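You operate a simulated robot arm through the tools that you are given. There is no shell and no other tool.

Carry out the task below with a simulated robot arm. There is one attempt and no reset: what you move stays moved.

Task
Put things in order on the top of the green bench. At the end: the brown grease brush from the top of the green bench stands where the felt stopper stood; the red plug gauge from the top of the green bench stands on top of the brown small box; the wooden-handled stone stands on top of the black connector; the felt stopper from the top of the green bench stands where the wooden-handled stone stood; whatever was shut is shut again. Leave all else as you found it, and nothing knocked over.

The check looks at the end state, three seconds after you hand in, the way a careful person would. Anything else that was tipped, shoved, dropped, spilled or broken makes it a failure. A push-on lid holds only when it is set on centred and level and pressed home; a screw cap is set on level and turned clockwise until tight.

Robot
A 6-joint arm with a two-finger gripper, fixed in place. Base frame: the origin is at the foot of the arm, x ahead of it, y to its left, z up; the work surface is at about z = 0. Lengths are in cm, angles in rad, forces in N, time in s.
With the tool pointing down near the work surface it reaches from about 24 to 62 cm from the base axis. Its first joint turns from -1.152 to 1.152 rad. Payload 1.37 kg.
Tool frame: the origin (TCP) lies between the finger pads and is the grasp point; the fingertips stand 2.2 cm ahead of it; z points along the fingers, y is the line along which they close. The gripper opens to 9.2 cm; its body begins 6.5 cm behind the TCP.
Orientation is that of the tool frame in the base frame, as [roll, pitch, yaw] about the fixed x, y, z axes, in that order (R = Rz(yaw) Ry(pitch) Rx(roll)). With the fingers straight down and closing along the base's y, the tool's x points along the base's -x, its y along +y and its z along -z.

Tools
- The arm moves only by the tool jog_arm. Its argument "rows" is text: rows parted by semicolons, each of 7 numbers parted by spaces: the shift along the base's x, y, z in cm, then the turn, a rotation vector about the base's x, y, z in degrees, then the finger opening in cm, from 0 to 9.2. In form: tx ty tz ax ay az hand; .... A call has 1 to 20 rows; each row shifts and turns the commanded pose from where the row before left it. Rows are played at 5 a second. More than 5 cm and 0.15 rad between two rows, or a gripper value outside its range, and nothing of the call is played. A pose out of reach is approached as far as the arm can. The call stops where the force on the tool passes 40 N (or 10 N more than at its start, if that is more) or the arm is blocked; 0.2 s more then pass. Each finger travels about 5.99 cm/s and halts on what it meets, pressing with about 26 N; the grip force reading is that of the motor and also rises with nothing between the fingers. The clock runs only during rows and for 0.2 s after the last one: add rows that do not move to give the fingers time. It gives the time, the measured TCP pose, the force on the tool (base axes), the opening and the grip force at its end, in the units of the frame above (readings bear some noise), with the torque about the TCP (base axes, N m) and any sound that the robot's microphone picked up.
- Cameras (640 x 400 px; columns grow to the right, rows downward): "scene" is fixed at [5.49, -44.91, 58.93]; the picture's right is [0.56, -0.83, 0.00], its down [-0.45, -0.30, -0.84] and it looks along [0.70, 0.47, -0.54] (base axes); focal length 282 px, centre (320, 200). "wrist" rides on the gripper at [7.1, 1.9, -10.2] in the tool frame; the picture's right is [-0.26, 0.97, 0.00], its down [-0.75, -0.20, -0.63] and it looks along [-0.60, -0.16, 0.78] (tool axes); focal length 280 px, centre (320, 200). There is no depth. A picture from a camera that has moved, and an enlarged one, comes with that camera's place and axes in the base frame and with its lens.
- camera(camera): a new picture of that camera. It takes no simulated time.
- inspect(camera, box): a new picture of the part [left, top, right, bottom] of that camera's present view, enlarged. It takes no simulated time.
- hand_in(): hands the job in; it is judged then, once.

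Nothing tells you positions but the pictures and the camera data. Unless the task says otherwise, let go and move clear before handing in.

The tools are called after ">>>" as name(argument=value, ...) on one line, values as JSON. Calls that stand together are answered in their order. jog_arm: Moves the arm, as the interface text tells. Its arguments: {"type":"object","properties":{"rows":{"type":"string"}},"required":["rows"]} The other tools are called the same way: camera (camera) takes a picture; inspect (camera, box) takes an enlarged picture of a part of a camera's view; hand_in () hands the job in.

At the start:

```text
clock: 0.0
tool_pos: [38.36, -6.54, 39.44]
ee_rot: [-3.142, 0.0, -3.14]
wrist_force: [0.6, -0.1, 0.2]
wrist_torque: [0.01, -0.02, -0.02]
finger_gap: 9.21
grip_force: 0.1
```

scene: 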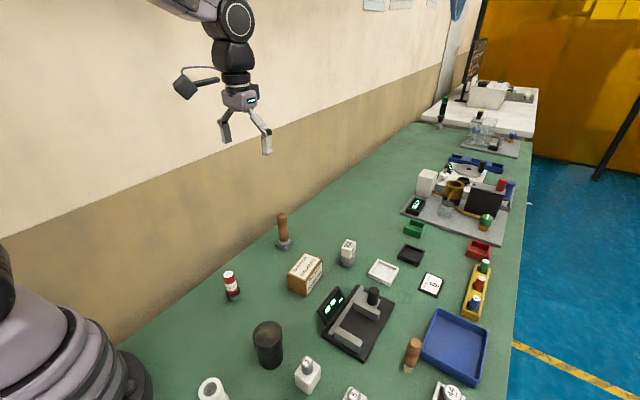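
wrist: 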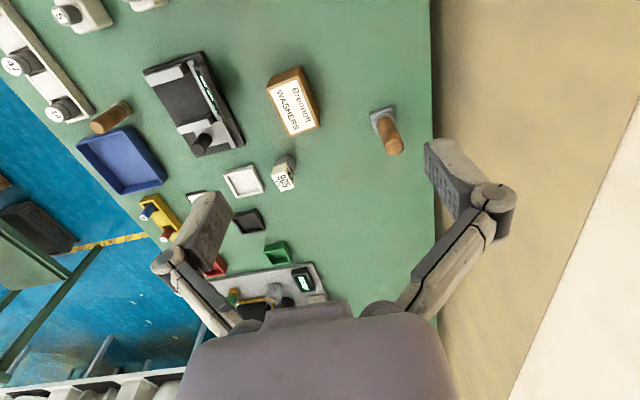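

I see a green bench with many small items; I need a closer look to tell which are the brush, stopper, plug gauge, stone, connector and box. I'll take enlarged views first.

>>> inspect(camera="scene", box=[200, 200, 360, 300])

>>> inspect(camera="scene", box=[180, 300, 340, 400])

>>> inspect(camera="scene", box=[340, 300, 500, 400])

>>> inspect(camera="scene", box=[360, 210, 520, 310])

>>> inspect(camera="scene", box=[390, 140, 550, 240])

>>> inspect(camera="wrist", box=[0, 0, 240, 150])

>>> inspect(camera="wrist", box=[80, 150, 320, 300])

```text
4.00 times, centred on (280, 250) of scene
camera zoom: at [5.49, -44.91, 58.93], right [0.56, -0.83, 0.0], down [-0.45, -0.3, -0.84], along [0.7, 0.47, -0.54], focal length 1129 px, centre (480, 0)
```

zoom: 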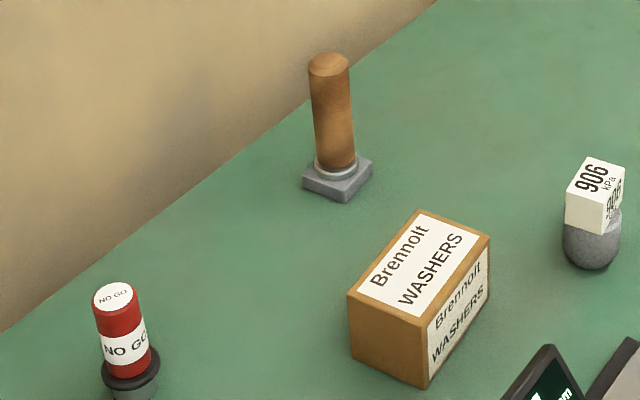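

```text
4.00 times, centred on (260, 350) of scene
camera zoom: at [5.49, -44.91, 58.93], right [0.56, -0.83, 0.0], down [-0.45, -0.3, -0.84], along [0.7, 0.47, -0.54], focal length 1129 px, centre (560, -400)
```

zoom: 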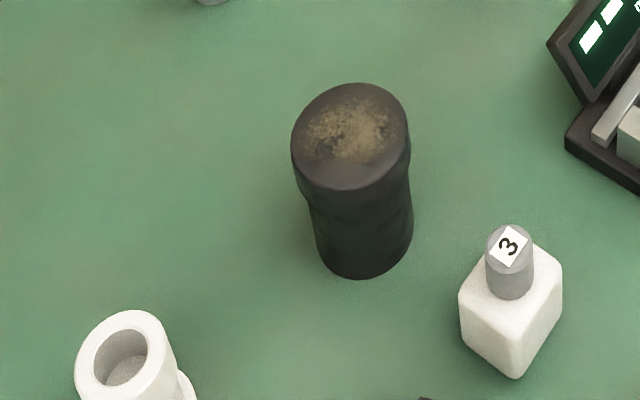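

```text
4.00 times, centred on (420, 350) of scene
camera zoom: at [5.49, -44.91, 58.93], right [0.56, -0.83, 0.0], down [-0.45, -0.3, -0.84], along [0.7, 0.47, -0.54], focal length 1129 px, centre (-80, -400)
```

zoom: 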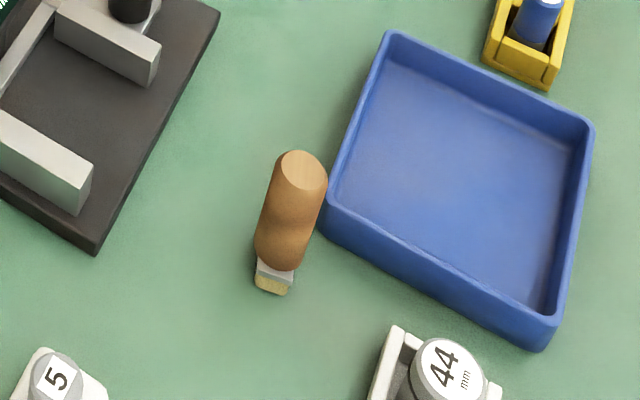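

```text
4.00 times, centred on (440, 260) of scene
camera zoom: at [5.49, -44.91, 58.93], right [0.56, -0.83, 0.0], down [-0.45, -0.3, -0.84], along [0.7, 0.47, -0.54], focal length 1129 px, centre (-160, -40)
```

zoom: 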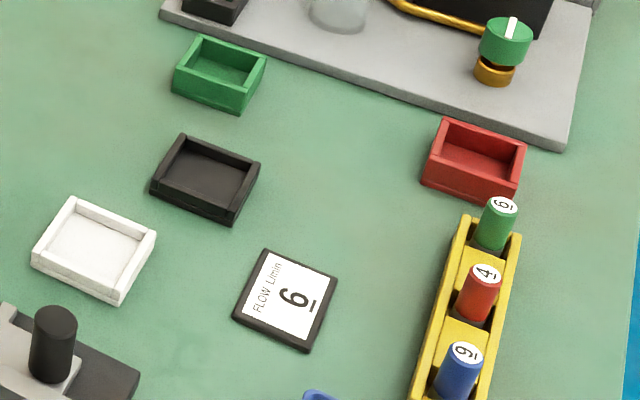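

```text
4.00 times, centred on (470, 190) of scene
camera zoom: at [5.49, -44.91, 58.93], right [0.56, -0.83, 0.0], down [-0.45, -0.3, -0.84], along [0.7, 0.47, -0.54], focal length 1129 px, centre (-280, 240)
```

zoom: 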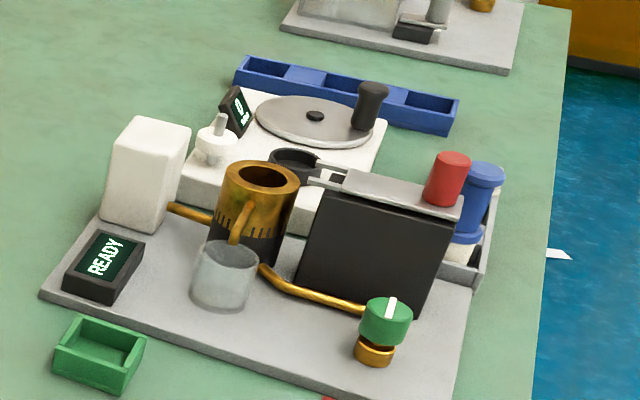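

```text
2.67 times, centred on (120, 75) of wrist
camera zoom: at [31.2, -4.59, 49.46], right [0.26, 0.97, 0.0], down [0.75, -0.2, 0.63], along [0.6, -0.16, -0.78], focal length 748 px, centre (853, 533)
```

zoom: 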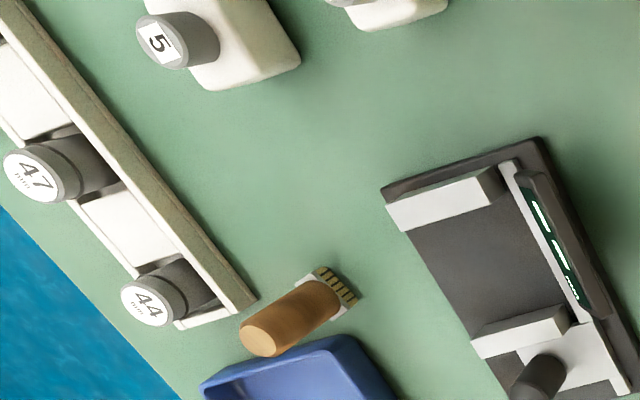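

```text
2.67 times, centred on (200, 225) of wrist
camera zoom: at [31.2, -4.59, 49.46], right [0.26, 0.97, 0.0], down [0.75, -0.2, 0.63], along [0.6, -0.16, -0.78], focal length 748 px, centre (640, 133)
```

zoom: 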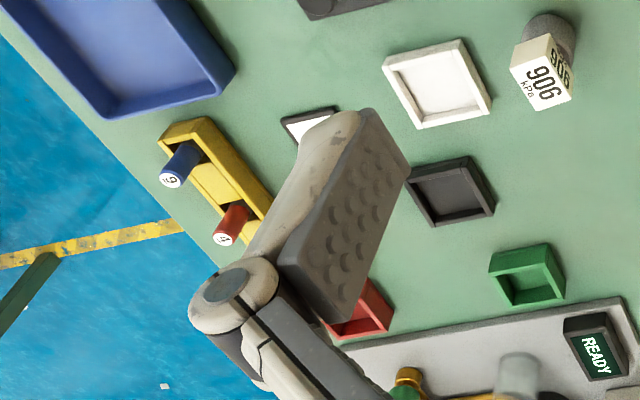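

The wooden-handled stone seems to stand near (54, 1), the red NO GO gauge near (32, 0), the washer box near (46, -13), a brush near (39, -43) and a dark waisted cylinder near (25, -19). I'll move for closer wrist views before deciding which is the felt stopper and which the connector.

>>> jog_arm(rows="0 -3 -4 0 0 0 9.2; 0 -3 -4 0 0 0 9.2; 0 -2 -4 0 0 0 9.2; 0 0 0 0 0 0 9.2")

>>> camera(camera="wrist")

>>> inspect(camera="wrist", box=[240, 80, 400, 180])

```text
clock: 1.0
tool_pos: [38.36, -14.52, 27.17]
ee_rot: [3.141, 0.0, -3.141]
wrist_force: [0.3, 0.0, 0.0]
wrist_torque: [-0.01, 0.01, 0.0]
finger_gap: 9.19
grip_force: 0.1
```

```text
taken
camera wrist: at [31.24, -12.61, 37.45], right [0.26, 0.97, 0.0], down [0.75, -0.2, 0.63], along [0.6, -0.16, -0.78], focal length 280 px, centre (320, 200)
```

wrist: 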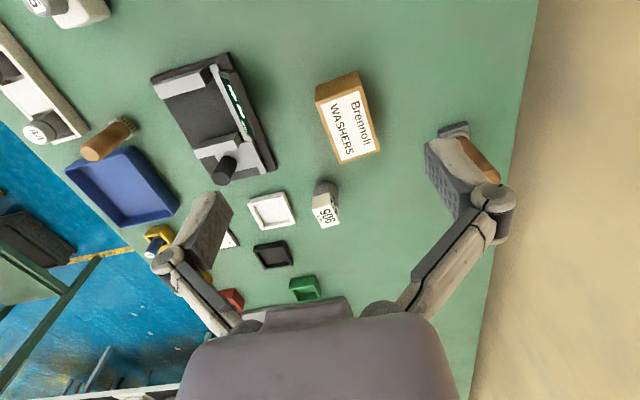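

```text
4.00 times, centred on (320, 130) of wrist
camera zoom: at [31.24, -12.61, 37.45], right [0.26, 0.97, 0.0], down [0.75, -0.2, 0.63], along [0.6, -0.16, -0.78], focal length 1122 px, centre (320, 480)
```

zoom: 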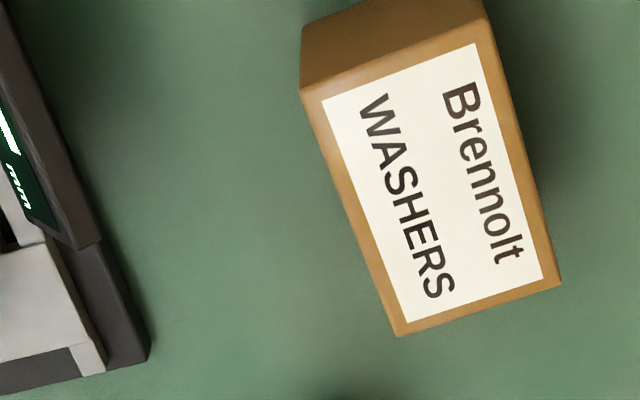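

>>> inspect(camera="wrist", box=[284, 165, 364, 235])

>>> inspect(camera="scene", box=[320, 225, 384, 275])

>>> inspect(camera="scene", box=[240, 310, 304, 375])

>>> inspect(camera="scene", box=[300, 280, 420, 400])

```text
5.71 times, centred on (324, 200) of wrist
camera zoom: at [31.24, -12.61, 37.45], right [0.26, 0.97, 0.0], down [0.75, -0.2, 0.63], along [0.6, -0.16, -0.78], focal length 1602 px, centre (297, 200)
```

zoom: 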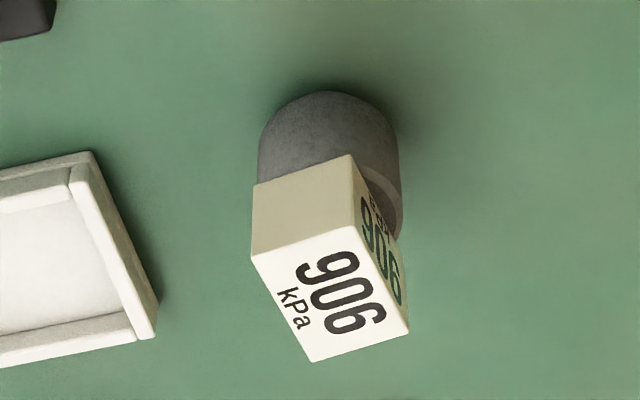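

```text
8.00 times, centred on (352, 250) of scene
camera zoom: at [5.49, -44.92, 58.93], right [0.56, -0.83, 0.0], down [-0.45, -0.3, -0.84], along [0.7, 0.47, -0.54], focal length 2258 px, centre (64, -200)
```

zoom: 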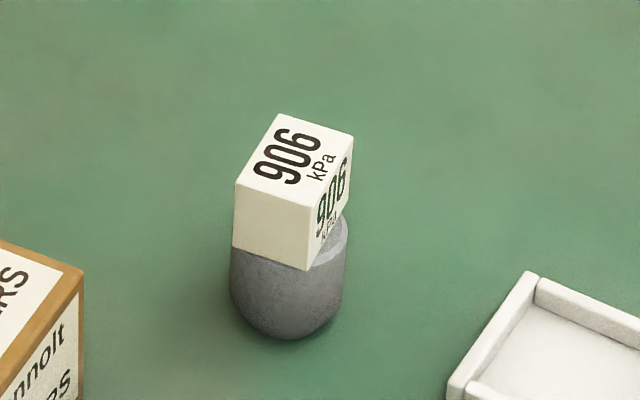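

```text
6.15 times, centred on (272, 342) of scene
camera zoom: at [5.49, -44.92, 58.93], right [0.56, -0.83, 0.0], down [-0.45, -0.3, -0.84], along [0.7, 0.47, -0.54], focal length 1737 px, centre (615, -677)
```

zoom: 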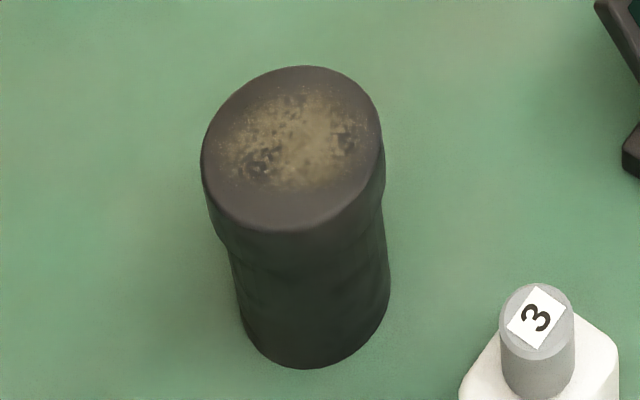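

```text
3.33 times, centred on (360, 340) of scene
camera zoom: at [5.49, -44.92, 58.93], right [0.56, -0.83, 0.0], down [-0.45, -0.3, -0.84], along [0.7, 0.47, -0.54], focal length 941 px, centre (187, -267)
```

zoom: 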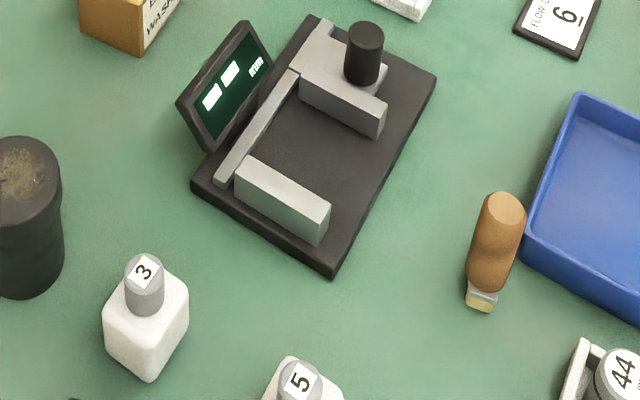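

The "906 kPa" cube seems to sit on a grey felt-like cylinder near (58, -19). I'll go closer to see whether the cube is loose, and check the rest of the bench.

>>> jog_arm(rows="3 -1.5 -2 0 0 0 9.2; 3 -1.5 -2 0 0 0 9.2; 3 -1.5 -3 0 0 0 9.2; 2 -1 -2 0 0 0 9.2; 0 0 0 0 0 0 9.2")

>>> camera(camera="wrist")

>>> camera(camera="scene")

```text
clock: 2.2
tool_pos: [49.29, -20.16, 18.39]
ee_rot: [3.141, 0.0, -3.141]
wrist_force: [-0.1, 0.7, 0.0]
wrist_torque: [0.0, 0.02, 0.0]
finger_gap: 9.21
grip_force: 0.0
```

```text
taken
camera wrist: at [42.2, -18.13, 28.47], right [0.26, 0.97, 0.0], down [0.75, -0.2, 0.62], along [0.6, -0.16, -0.78], focal length 280 px, centre (320, 200)
```

wrist: 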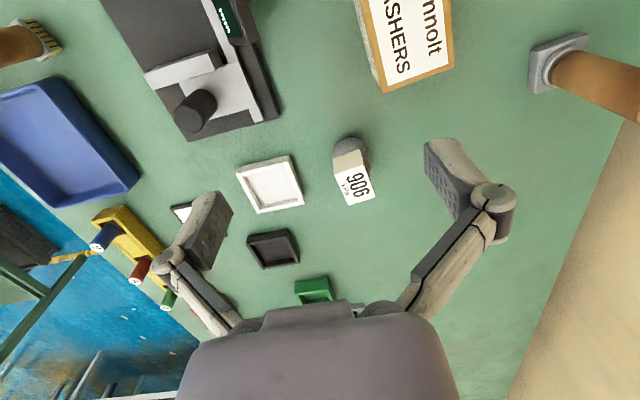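

```text
taken
```

scene: 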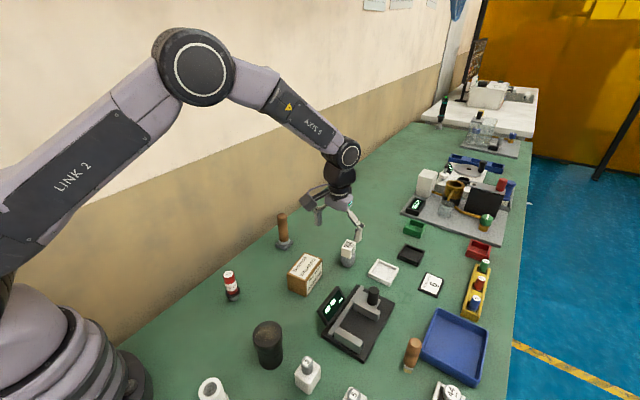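

>>> inspect(camera="wrist", box=[310, 120, 400, 220])

>>> inspect(camera="wrist", box=[500, 20, 640, 140])

>>> inspect(camera="wrist", box=[100, 0, 300, 140])

```text
4.00 times, centred on (355, 170) of wrist
camera zoom: at [42.2, -18.13, 28.47], right [0.26, 0.97, 0.0], down [0.75, -0.2, 0.62], along [0.6, -0.16, -0.78], focal length 1122 px, centre (180, 320)
```

zoom: 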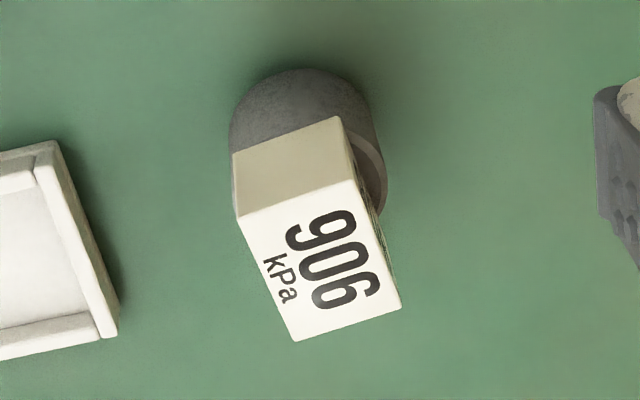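

```text
3.33 times, centred on (570, 80) of wrist
camera zoom: at [42.2, -18.13, 28.47], right [0.26, 0.97, 0.0], down [0.75, -0.2, 0.62], along [0.6, -0.16, -0.78], focal length 935 px, centre (-513, 600)
```

zoom: 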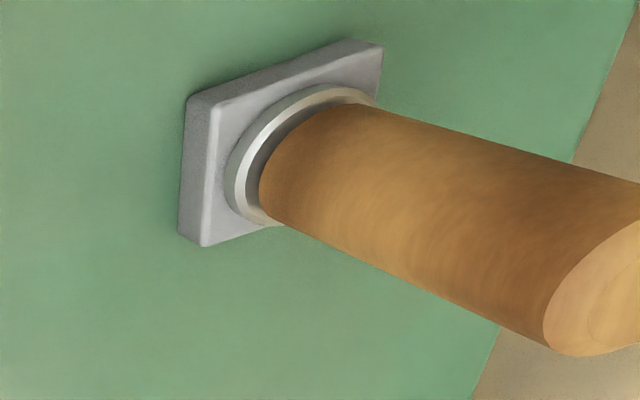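

```text
2.86 times, centred on (200, 70) of wrist
camera zoom: at [42.2, -18.13, 28.47], right [0.26, 0.97, 0.0], down [0.75, -0.2, 0.62], along [0.6, -0.16, -0.78], focal length 801 px, centre (663, 571)
```

zoom: 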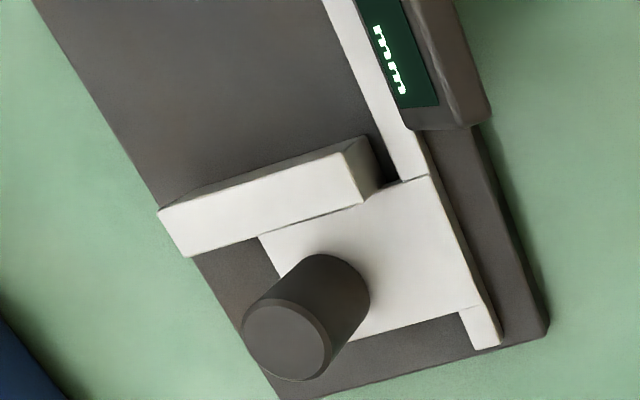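

The 906 item is a grey felt cylinder with a white cube on its top. I'll turn the wrist camera to survey the rest of the bench, toward -y, for other candidates.

>>> jog_arm(rows="-1.4 0.25 1.75 0 0 -8 9.2; -1.4 0.25 1.75 0 0 -8 9.2; -1.4 0.25 1.75 0 0 -8 9.2; -1.4 0.25 1.75 0 0 -8 9.2; -1.4 0.25 1.75 0 0 -8 9.2; -1.4 0.25 1.75 0 0 -8 9.2; -1.4 0.25 1.75 0 0 -8 9.2; -1.4 0.25 1.75 0 0 -8 9.2; 0 0 0 0 0 -8 9.2; 0 0 0 0 0 -8 9.2; 0 0 0 0 0 0 9.2")

>>> camera(camera="wrist")

>>> camera(camera="scene")

```text
clock: 4.6
tool_pos: [38.06, -17.98, 32.34]
ee_rot: [3.142, -0.001, 1.744]
wrist_force: [0.6, -0.1, -0.2]
wrist_torque: [0.04, -0.01, -0.01]
finger_gap: 9.21
grip_force: 0.0
```

```text
taken
camera wrist: at [38.71, -10.7, 42.48], right [1.0, -0.09, 0.0], down [-0.07, -0.78, 0.63], along [-0.06, -0.62, -0.78], focal length 280 px, centre (320, 200)
```

wrist: 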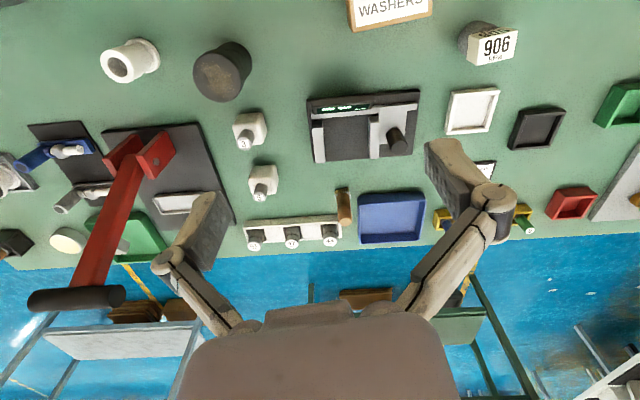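

```text
taken
```

scene: 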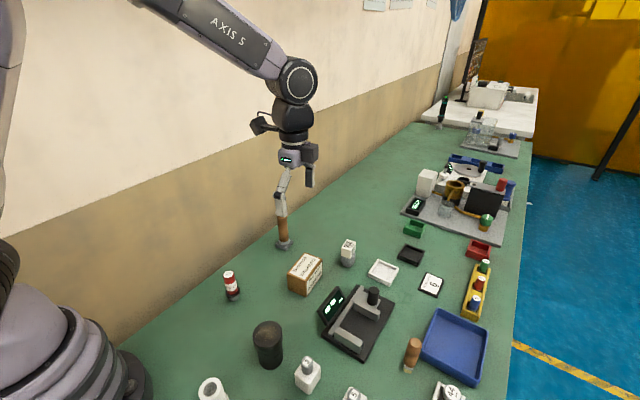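

>>> inspect(camera="wrist", box=[80, 20, 280, 145])

>>> inspect(camera="wrist", box=[0, 110, 240, 270])

>>> inspect(camera="wrist", box=[220, 90, 420, 260])

>>> inspect(camera="wrist", box=[440, 10, 560, 85])

```text
3.20 times, centred on (180, 82) of wrist
camera zoom: at [38.71, -10.7, 42.48], right [1.0, -0.09, 0.0], down [-0.07, -0.78, 0.63], along [-0.06, -0.62, -0.78], focal length 897 px, centre (768, 576)
```

zoom: 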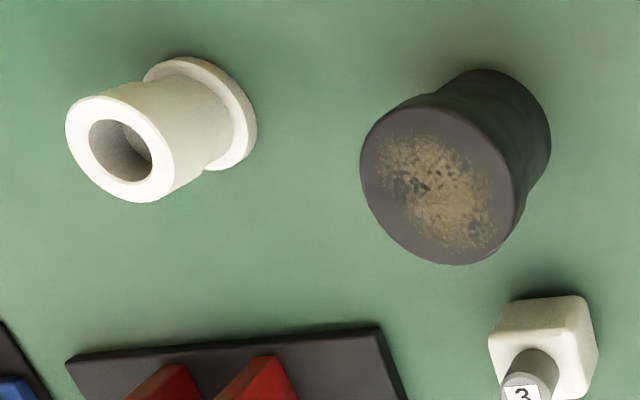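

```text
2.50 times, centred on (120, 190) of wrist
camera zoom: at [38.71, -10.7, 42.48], right [1.0, -0.09, 0.0], down [-0.07, -0.78, 0.63], along [-0.06, -0.62, -0.78], focal length 701 px, centre (820, 225)
```

zoom: 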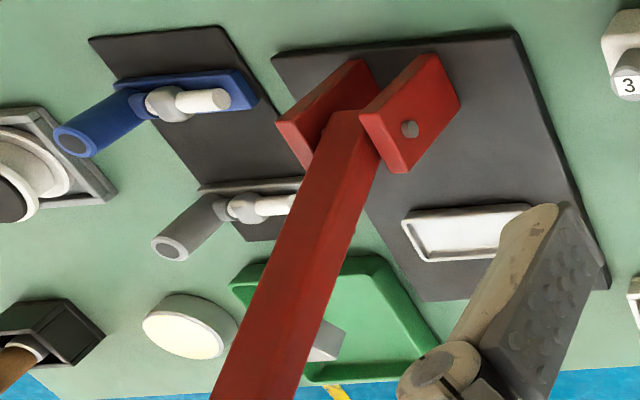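

```text
2.35 times, centred on (320, 175) of wrist
camera zoom: at [38.71, -10.7, 42.48], right [1.0, -0.09, 0.0], down [-0.07, -0.78, 0.63], along [-0.06, -0.62, -0.78], focal length 660 px, centre (320, 259)
```

zoom: 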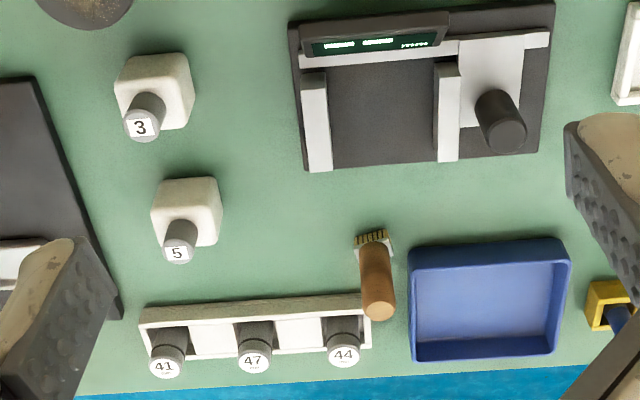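

```text
5.33 times, centred on (500, 48) of wrist
camera zoom: at [38.71, -10.7, 42.48], right [1.0, -0.09, 0.0], down [-0.07, -0.78, 0.63], along [-0.06, -0.62, -0.78], focal length 1495 px, centre (-640, 1013)
```

zoom: 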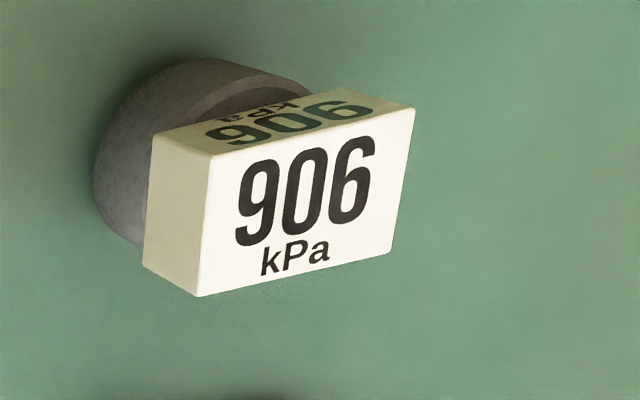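

Other stations lie farther left, out of reach. I'll turn back and look at the 906 item from a low angle to see whether the cube is a separate piece.

>>> jog_arm(rows="0.2 0.1 -1.4 0 0 8 9.2; 0.2 0.1 -1.4 0 0 8 9.2; 0.2 0.1 -1.4 0 0 8 9.2; 0.2 0.1 -1.4 0 0 8 9.2; 0.2 0.1 -1.4 0 0 8 9.2; 0.2 0.1 -1.4 0 0 8 9.2; 0.2 0.1 -1.4 0 0 8 9.2; 0.2 0.1 -1.4 0 0 8 9.2; 0.2 0.1 -1.4 0 0 8 9.2; 0.2 0.1 -1.4 0 0 8 9.2; 0 -0.5 -0.5 0 -8 0 9.2; 0 -0.5 -0.5 0 -8 0 9.2; 0 -0.5 -0.5 0 -8 0 9.2; 0 -0.5 -0.5 0 -8 0 9.2; 0 0 0 0 0 0 9.2")

>>> camera(camera="wrist")

>>> camera(camera="scene")

```text
clock: 7.8
tool_pos: [40.16, -17.82, 16.67]
ee_rot: [3.099, 0.415, -3.141]
wrist_force: [-0.9, -1.0, 0.3]
wrist_torque: [-0.02, -0.03, -0.02]
finger_gap: 9.2
grip_force: 0.0
out of reach, approached as far as the arm can: row 13, 14
```

```text
taken
camera wrist: at [29.51, -16.22, 23.18], right [0.22, 0.96, 0.14], down [0.44, -0.23, 0.87], along [0.87, -0.13, -0.48], focal length 280 px, centre (320, 200)
```

wrist: 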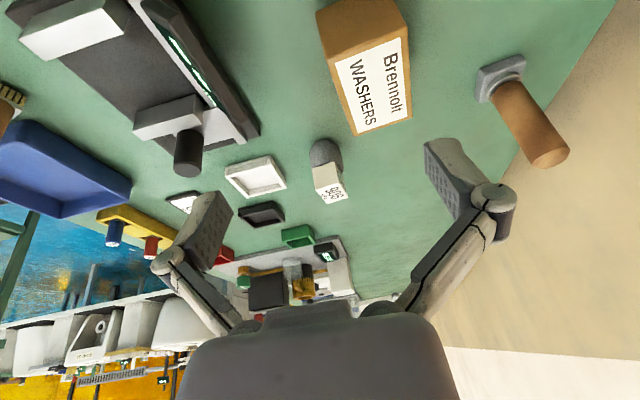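

```text
taken
```

scene: 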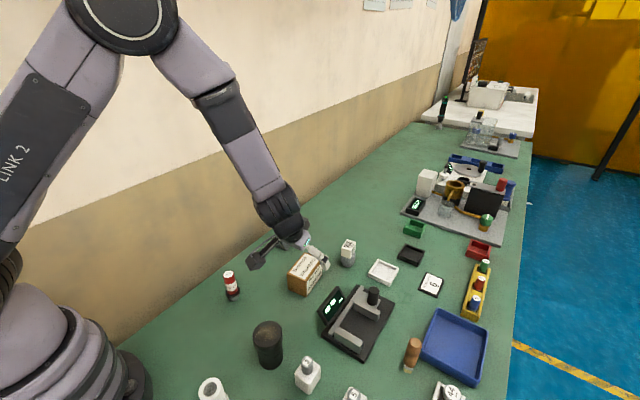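

>>> inspect(camera="wrist", box=[290, 125, 370, 215])

>>> inspect(camera="wrist", box=[460, 40, 600, 180])

```text
4.44 times, centred on (330, 170) of wrist
camera zoom: at [29.51, -16.22, 23.18], right [0.22, 0.96, 0.14], down [0.44, -0.23, 0.87], along [0.87, -0.13, -0.48], focal length 1246 px, centre (276, 333)
```

zoom: 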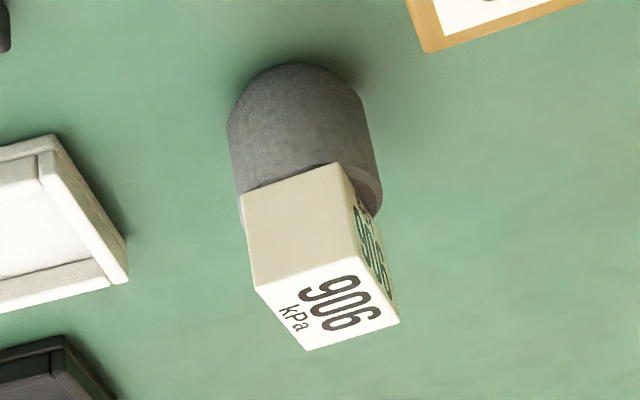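

```text
2.86 times, centred on (530, 110) of wrist
camera zoom: at [29.51, -16.22, 23.18], right [0.22, 0.96, 0.14], down [0.44, -0.23, 0.87], along [0.87, -0.13, -0.48], focal length 801 px, centre (-280, 457)
```

zoom: 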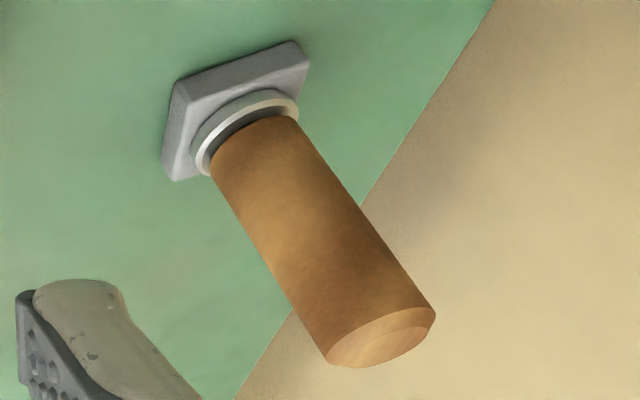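

The cube sits as a separate-looking block on the felt cylinder, so I intend to carry the stopper gently with it. I'll level the tool and view the red gauge from above.

>>> jog_arm(rows="0 0.5 0.5 0 8 0 9.2; 0 0.5 0.5 0 8 0 9.2; 0 0.5 0.5 0 8 0 9.2; 0 0.5 0.5 0 8 0 9.2; 0 0 0 0 0 0 9.2; -2 3.7 1 0 0 0 9.2; -2 3.7 1 0 0 0 9.2; -2 3.7 1 0 0 0 9.2; -2 3.7 1 0 0 0 9.2; 0 0 0 0 0 0 9.2")

>>> camera(camera="wrist")

```text
clock: 10.0
tool_pos: [32.14, -0.98, 22.82]
ee_rot: [3.067, -0.024, -3.14]
wrist_force: [-0.6, 0.1, -0.7]
wrist_torque: [0.01, 0.0, 0.02]
finger_gap: 9.21
grip_force: 0.1
out of reach, approached as far as the arm can: row 1, 2
```

```text
taken
camera wrist: at [25.3, 0.22, 33.21], right [0.26, 0.96, 0.07], down [0.77, -0.25, 0.59], along [0.59, -0.1, -0.8], focal length 280 px, centre (320, 200)
```

wrist: 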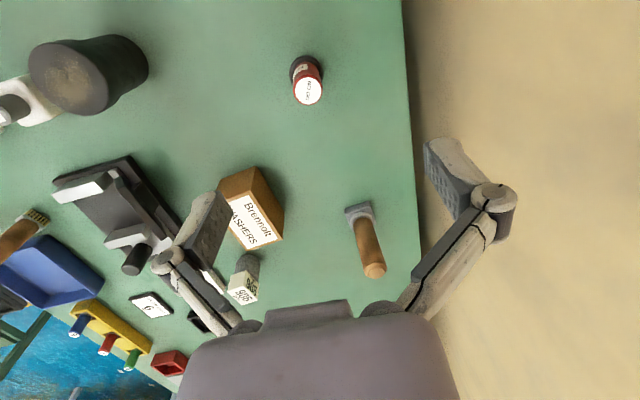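

The tool is slightly tilted after the reach limit; I'll straighten it and re-image the red gauge.

>>> jog_arm(rows="0 0 0 -4.3 -1.4 0 9.2; 0 0 0 0 0 0 9.2; 0 0 0 0 0 0 9.2")

>>> inspect(camera="wrist", box=[240, 30, 400, 130])

>>> inspect(camera="scene", box=[210, 260, 250, 310])

```text
clock: 10.8
tool_pos: [32.19, -0.95, 22.77]
ee_rot: [-3.139, 0.001, -3.139]
wrist_force: [0.1, 0.6, -0.6]
wrist_torque: [-0.01, 0.02, -0.04]
finger_gap: 9.2
grip_force: 0.0
```

```text
4.00 times, centred on (320, 80) of wrist
camera zoom: at [25.06, 0.99, 32.92], right [0.26, 0.97, 0.0], down [0.75, -0.2, 0.63], along [0.61, -0.16, -0.78], focal length 1122 px, centre (320, 680)
```

zoom: 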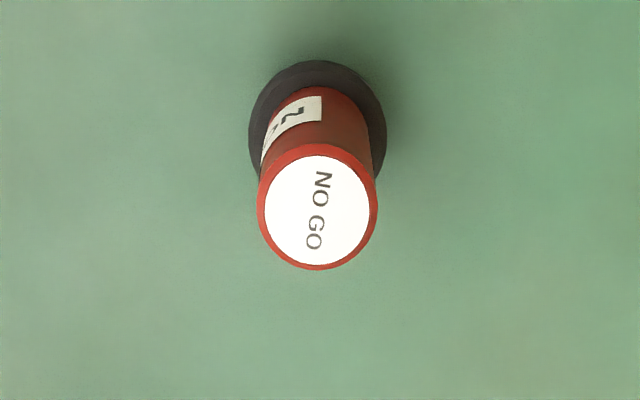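

```text
8.00 times, centred on (230, 285) of scene
camera zoom: at [5.49, -44.91, 58.93], right [0.56, -0.83, 0.0], down [-0.45, -0.3, -0.84], along [0.7, 0.47, -0.54], focal length 2258 px, centre (1040, -480)
```

zoom: 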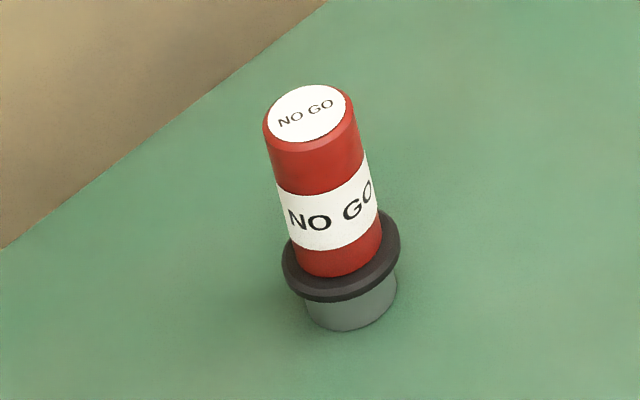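

The red gauge stands at about (32.0, -0.9), 8.4 high with a 2.5 cm handle; the box is centred at about (46.1, -12.9), top at 5.5, turned about 6°. I'll descend on the gauge handle and look before closing.

>>> jog_arm(rows="-0.2 0.05 -4 0 0 0 7; 0 0 -4 0 0 0 7; 0 0 -4 0 0 0 7; 0 0 -3 0 0 0 7; 0 0 -1.5 0 0 0 7; 0 0 0 0 0 0 7; 0 0 0 0 0 0 7")

>>> camera(camera="wrist")

>>> inspect(camera="scene", box=[190, 230, 290, 310])

```text
clock: 12.4
tool_pos: [31.82, -0.91, 6.26]
ee_rot: [3.141, 0.001, -3.138]
wrist_force: [0.2, -0.3, -0.4]
wrist_torque: [0.0, 0.0, -0.02]
finger_gap: 6.99
grip_force: 0.1
```

```text
taken
camera wrist: at [24.81, 1.02, 16.31], right [0.26, 0.97, 0.0], down [0.75, -0.2, 0.63], along [0.6, -0.16, -0.78], focal length 280 px, centre (320, 200)
```

wrist: 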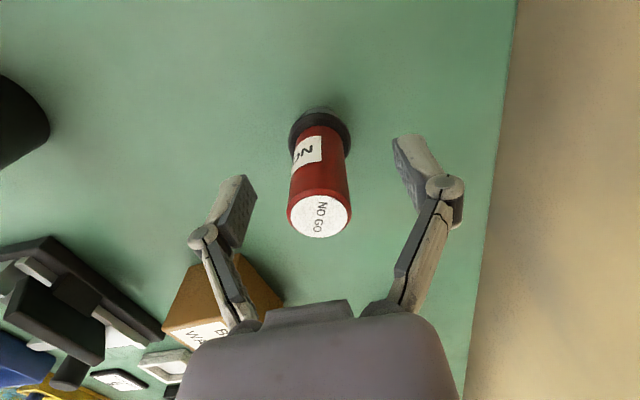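

```text
5.00 times, centred on (240, 270) of scene
camera zoom: at [5.49, -44.91, 58.93], right [0.56, -0.83, 0.0], down [-0.45, -0.3, -0.84], along [0.7, 0.47, -0.54], focal length 1411 px, centre (720, -150)
```

zoom: 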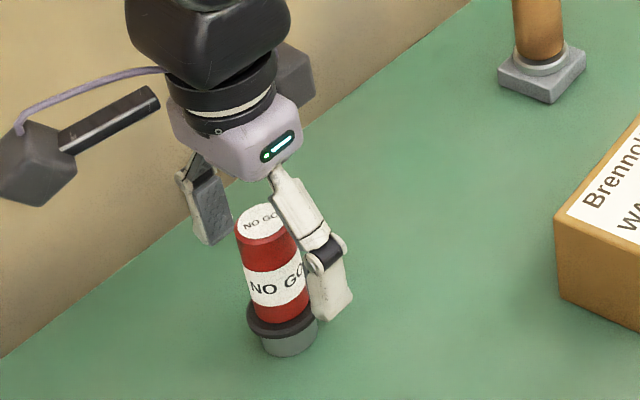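

The gauge is centred between the fingers. I'll close and lift a little.

>>> jog_arm(rows="0 0 0 0 0 0 2; 0 0 0 0 0 0 1.5; 0 0 0 0 0 0 1.5; 0 0 0 0 0 0 1.5; 0 0 0 0 0 0 1.5")

```text
clock: 13.6
tool_pos: [31.91, -0.79, 6.15]
ee_rot: [3.141, 0.001, -3.141]
wrist_force: [-0.4, 0.3, 4.1]
wrist_torque: [0.04, 0.0, -0.05]
finger_gap: 2.49
grip_force: 26.0
```

Gripped at 2.5 cm. I'll lift and carry it above the box.

>>> jog_arm(rows="0 0 1 0 0 0 1.5; 0 0 3 0 0 0 1.5; 0 0 4 0 0 0 1.5; 0 0 3 0 0 0 1.5; 2.4 -2 0 0 0 0 1.5; 2.4 -2 0 0 0 0 1.5; 2.4 -2 0 0 0 0 1.5; 2.4 -2 0 0 0 0 1.5; 2.4 -2 0 0 0 0 1.5; 2.3 -2 0 0 0 0 1.5; 0 0 -2 0 0 0 1.5; 0 0 0 0 0 0 1.5; 0 0 0 0 0 0 1.5")

>>> camera(camera="wrist")

>>> inspect(camera="scene", box=[250, 210, 370, 310])

```text
clock: 16.4
tool_pos: [46.22, -12.99, 15.24]
ee_rot: [-3.141, 0.001, -3.139]
wrist_force: [0.0, -0.2, -1.0]
wrist_torque: [0.01, -0.01, 0.0]
finger_gap: 2.47
grip_force: 26.4
```

```text
taken
camera wrist: at [39.1, -10.97, 25.4], right [0.26, 0.97, 0.0], down [0.75, -0.2, 0.63], along [0.6, -0.16, -0.78], focal length 280 px, centre (320, 200)
```

wrist: 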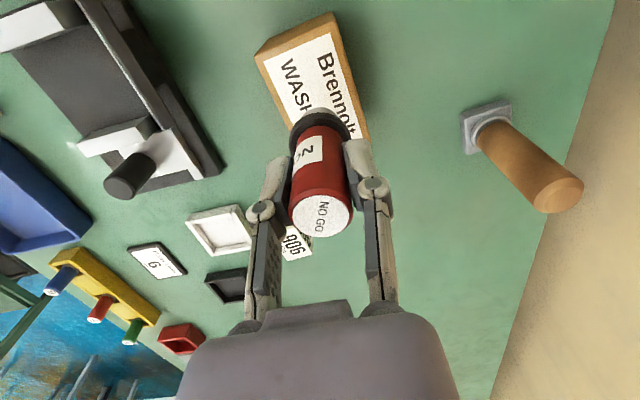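

```text
4.00 times, centred on (310, 260) of scene
camera zoom: at [5.49, -44.91, 58.93], right [0.56, -0.83, 0.0], down [-0.45, -0.3, -0.84], along [0.7, 0.47, -0.54], focal length 1129 px, centre (360, -40)
```

zoom: 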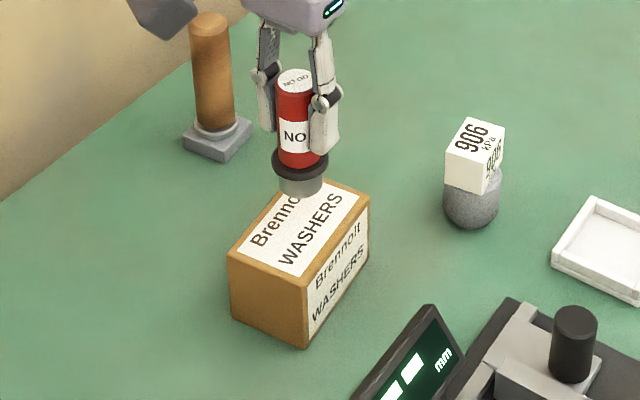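

The gauge hangs over the middle of the box. I'll lower it in small steps.

>>> jog_arm(rows="0 0 -1.5 0 0 0 1.5; 0 0 -1 0 0 0 1.5; 0 0 -0.4 0 0 0 1.5; 0 0 0 0 0 0 1.5")

>>> inspect(camera="scene", box=[270, 230, 350, 300])

```text
clock: 17.4
tool_pos: [46.1, -12.95, 12.34]
ee_rot: [3.141, 0.002, -3.139]
wrist_force: [-0.3, 0.6, -0.1]
wrist_torque: [0.0, 0.01, 0.0]
finger_gap: 2.48
grip_force: 26.2
```

```text
5.71 times, centred on (310, 265) of scene
camera zoom: at [5.49, -44.91, 58.93], right [0.56, -0.83, 0.0], down [-0.45, -0.3, -0.84], along [0.7, 0.47, -0.54], focal length 1613 px, centre (377, -171)
```

zoom: 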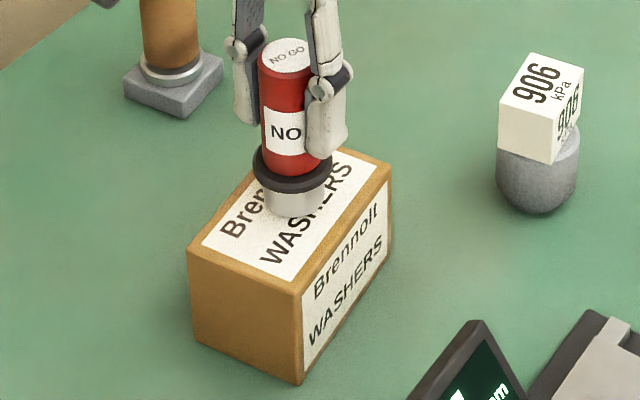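

>>> jog_arm(rows="0 0 -0.2 0 0 0 1.5; 0 0 -0.2 0 0 0 1.5; 0 0 -0.15 0 0 0 1.5; 0 0 0 0 0 0 1.5")

```text
clock: 18.3
tool_pos: [46.34, -12.97, 12.09]
ee_rot: [-3.141, 0.007, -3.14]
wrist_force: [-2.3, 0.6, 8.3]
wrist_torque: [-0.02, 0.08, 0.02]
finger_gap: 2.47
grip_force: 26.3
stopped in row 4: the force on the tool passed its limit at 40 N (the readings are from after the stop); the commanded pose is now the measured one
```

Contact with the box top. I'll release and rise clear.

>>> jog_arm(rows="0 0 0.05 0 0 0 1.5; 0 0 0 0 0 0 3; 0 0 0 0 0 0 5; 0 0 0 0 0 0 7; 0 0 0 0 0 0 7")

>>> inspect(camera="scene", box=[270, 230, 350, 300])

```text
clock: 19.5
tool_pos: [46.48, -12.98, 12.14]
ee_rot: [-3.14, 0.006, -3.139]
wrist_force: [0.0, 0.6, -0.8]
wrist_torque: [0.01, 0.03, -0.02]
finger_gap: 7.02
grip_force: 0.2
```

```text
5.71 times, centred on (310, 265) of scene
camera zoom: at [5.49, -44.91, 58.93], right [0.56, -0.83, 0.0], down [-0.45, -0.3, -0.84], along [0.7, 0.47, -0.54], focal length 1613 px, centre (377, -171)
```

zoom: 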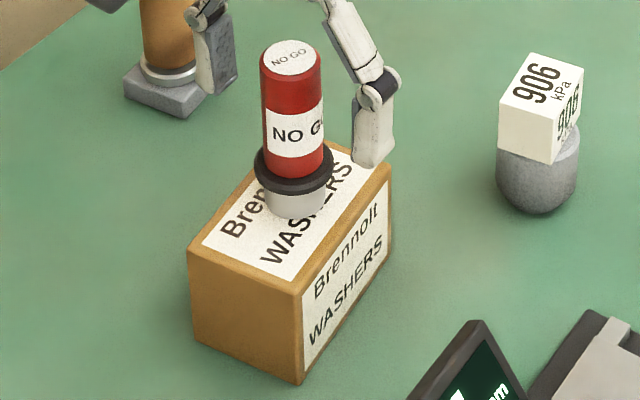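

The gauge stands on the box. I'll rise and move to view the wooden-handled stone.

>>> jog_arm(rows="0 0 3 0 0 0 7; 0 0 4 0 0 0 7; 0 0 4 0 -0.35 0 7; 0 3.2 0 0 0 0 7; 0 3.2 0 0 0 0 7; 0 3.2 0 0 0 0 7; 0 3.2 0 0 0 0 7; 0 0 0 0 0 0 7; 0 0 0 0 0 0 7")

>>> camera(camera="wrist")

>>> inspect(camera="scene", box=[250, 200, 330, 300])

```text
clock: 21.5
tool_pos: [46.3, -0.08, 23.17]
ee_rot: [-3.139, 0.011, -3.139]
wrist_force: [0.2, 0.5, -1.0]
wrist_torque: [-0.02, 0.0, 0.01]
finger_gap: 7.03
grip_force: 0.0
```

```text
taken
camera wrist: at [39.05, 1.91, 33.16], right [0.26, 0.97, 0.0], down [0.75, -0.2, 0.63], along [0.61, -0.16, -0.77], focal length 280 px, centre (320, 200)
```

wrist: 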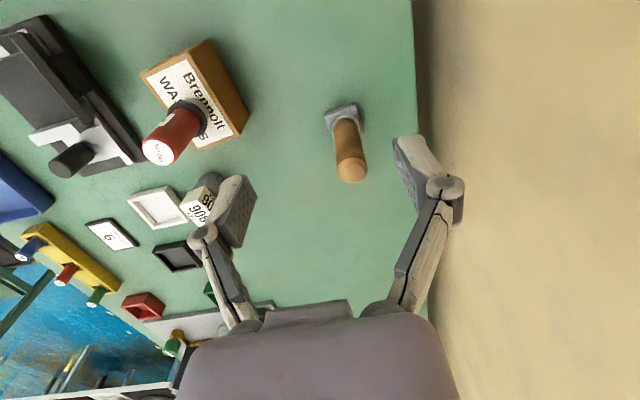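

```text
4.00 times, centred on (290, 250) of scene
camera zoom: at [5.49, -44.91, 58.93], right [0.56, -0.83, 0.0], down [-0.45, -0.3, -0.84], along [0.7, 0.47, -0.54], focal length 1129 px, centre (440, 0)
```

zoom: 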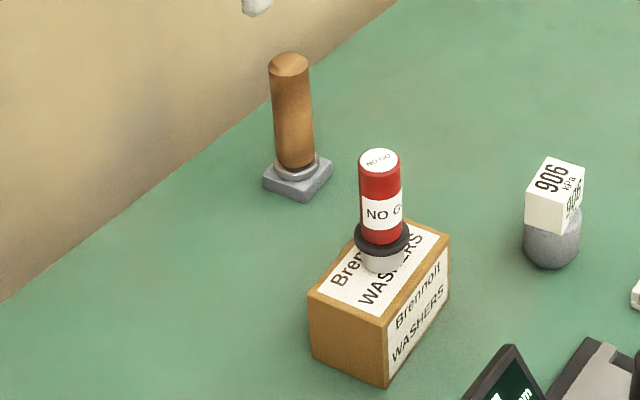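

>>> jog_arm(rows="0 0 0 0 0.63 0 7; 0 0 0 0 0 0 7; 0 0 0 0 0 0 7")

>>> inspect(camera="wrist", box=[280, 80, 400, 200])

>>> inspect(camera="scene", box=[260, 205, 310, 255])

```text
clock: 22.3
tool_pos: [46.38, -0.14, 23.08]
ee_rot: [-3.14, 0.003, -3.141]
wrist_force: [-0.4, 0.7, -1.2]
wrist_torque: [0.05, -0.01, -0.04]
finger_gap: 6.98
grip_force: 0.2
```

```text
3.33 times, centred on (340, 140) of wrist
camera zoom: at [39.18, 1.87, 33.26], right [0.26, 0.97, 0.0], down [0.75, -0.2, 0.63], along [0.6, -0.16, -0.78], focal length 935 px, centre (253, 400)
```

zoom: 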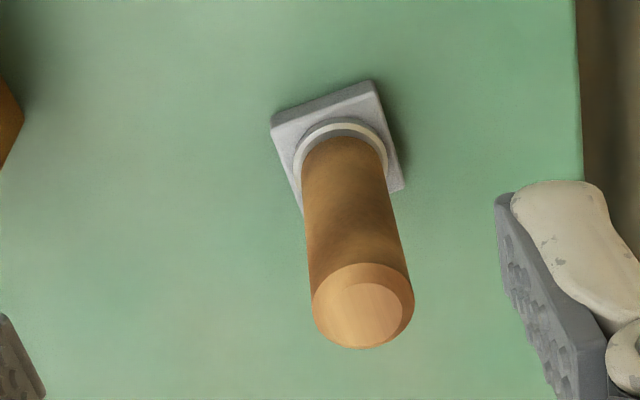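

```text
8.00 times, centred on (285, 230) of scene
camera zoom: at [5.49, -44.91, 58.93], right [0.56, -0.83, 0.0], down [-0.45, -0.3, -0.84], along [0.7, 0.47, -0.54], focal length 2258 px, centre (600, -40)
```

zoom: 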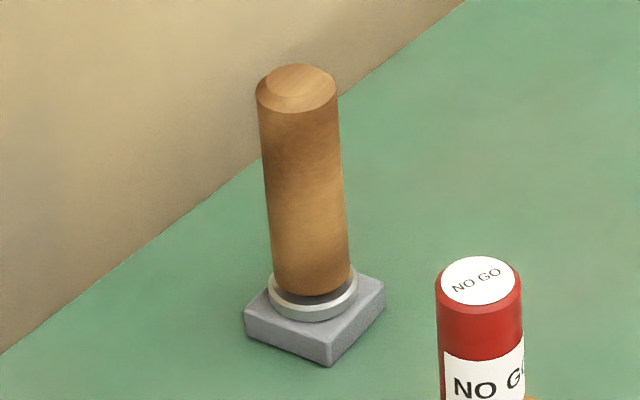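

The stone stands at about (54.2, 1.2), its base about 4×4 cm turned some 7°, handle top at about 11.2. I'll move over it and descend with the fingers around the handle.

>>> jog_arm(rows="4 0.6 0 0 0 0 7; 3.9 0.65 0 0 0 0 7; 0 0 0 0 0 0 7; 0 0 -4 0 0 0 7; 0 0 -4 0 0 0 7; 0 0 0 0 0 0 7")

>>> camera(camera="wrist")

>>> inspect(camera="scene", box=[240, 160, 340, 260])

```text
clock: 23.7
tool_pos: [54.2, 1.15, 15.09]
ee_rot: [-3.141, 0.002, -3.141]
wrist_force: [0.4, 0.0, 0.3]
wrist_torque: [0.0, -0.01, -0.01]
finger_gap: 6.99
grip_force: 0.0
```

```text
taken
camera wrist: at [47.11, 3.15, 25.25], right [0.26, 0.97, 0.0], down [0.75, -0.2, 0.63], along [0.6, -0.16, -0.78], focal length 280 px, centre (320, 200)
```

wrist: 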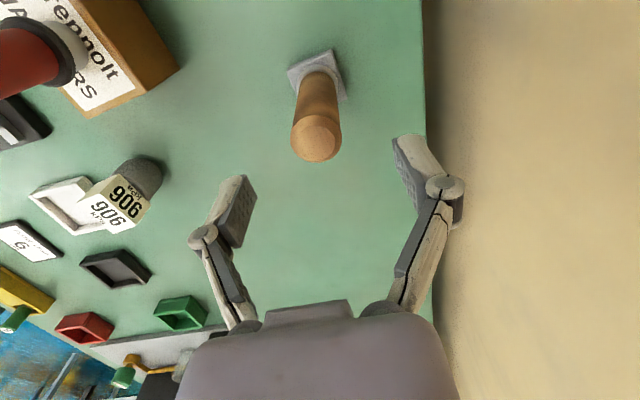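

```text
4.00 times, centred on (290, 210) of scene
camera zoom: at [5.49, -44.91, 58.93], right [0.56, -0.83, 0.0], down [-0.45, -0.3, -0.84], along [0.7, 0.47, -0.54], focal length 1129 px, centre (440, 160)
```

zoom: 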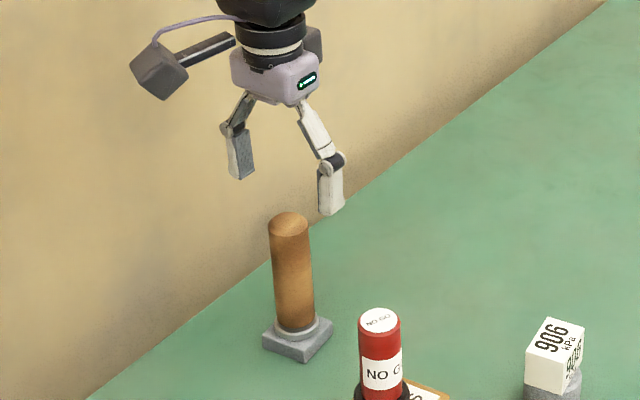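

>>> jog_arm(rows="-0.2 0 -3 0 0 0 7; 0 0 -2.5 0 0 0 7; 0 0 -2 0 0 0 7; 0 0 0 0 0 0 7; 0 0 0 0 0 0 7")

>>> camera(camera="wrist")

>>> inspect(camera="scene", box=[240, 180, 340, 260])

```text
clock: 24.9
tool_pos: [54.15, 1.14, 7.56]
ee_rot: [-3.139, 0.002, -3.139]
wrist_force: [-0.6, 0.6, 0.3]
wrist_torque: [-0.01, -0.02, -0.01]
finger_gap: 7.01
grip_force: 0.1
```

```text
taken
camera wrist: at [47.01, 3.13, 17.7], right [0.26, 0.97, 0.0], down [0.75, -0.2, 0.63], along [0.6, -0.16, -0.78], focal length 280 px, centre (320, 200)
```

wrist: 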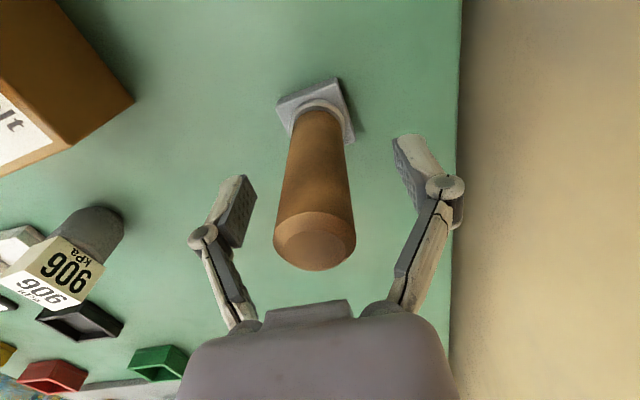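

```text
5.00 times, centred on (290, 220) of scene
camera zoom: at [5.49, -44.91, 58.93], right [0.56, -0.83, 0.0], down [-0.45, -0.3, -0.84], along [0.7, 0.47, -0.54], focal length 1411 px, centre (470, 100)
```

zoom: 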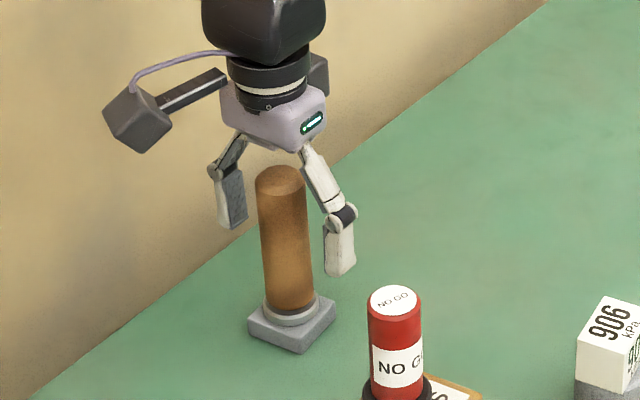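

The handle is between the fingers; closing and lifting.

>>> jog_arm(rows="0 0 0 0 0 0 4; 0 0 0 0 0 0 2; 0 0 0 0 0 0 2; 0 0 0 0 0 0 2; 0 0 0 0 0 0 2")

>>> inspect(camera="wrist", box=[0, 180, 160, 320])

```text
clock: 26.1
tool_pos: [54.16, 1.18, 7.67]
ee_rot: [-3.14, 0.001, -3.139]
wrist_force: [0.5, 0.7, 1.8]
wrist_torque: [0.01, 0.04, -0.03]
finger_gap: 2.84
grip_force: 26.3
```

```text
2.86 times, centred on (80, 250) of wrist
camera zoom: at [47.02, 3.13, 17.73], right [0.26, 0.97, 0.0], down [0.75, -0.2, 0.63], along [0.6, -0.16, -0.78], focal length 801 px, centre (1006, 57)
```

zoom: 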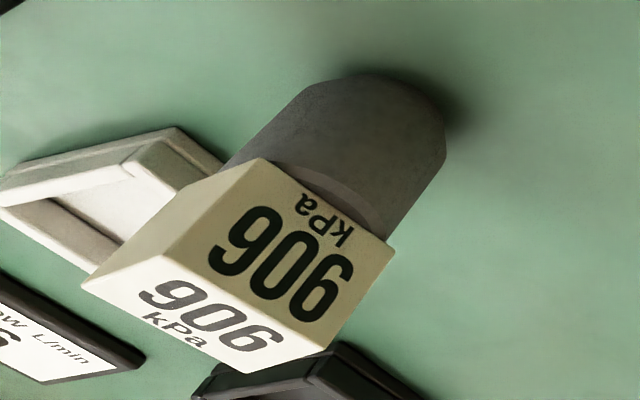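

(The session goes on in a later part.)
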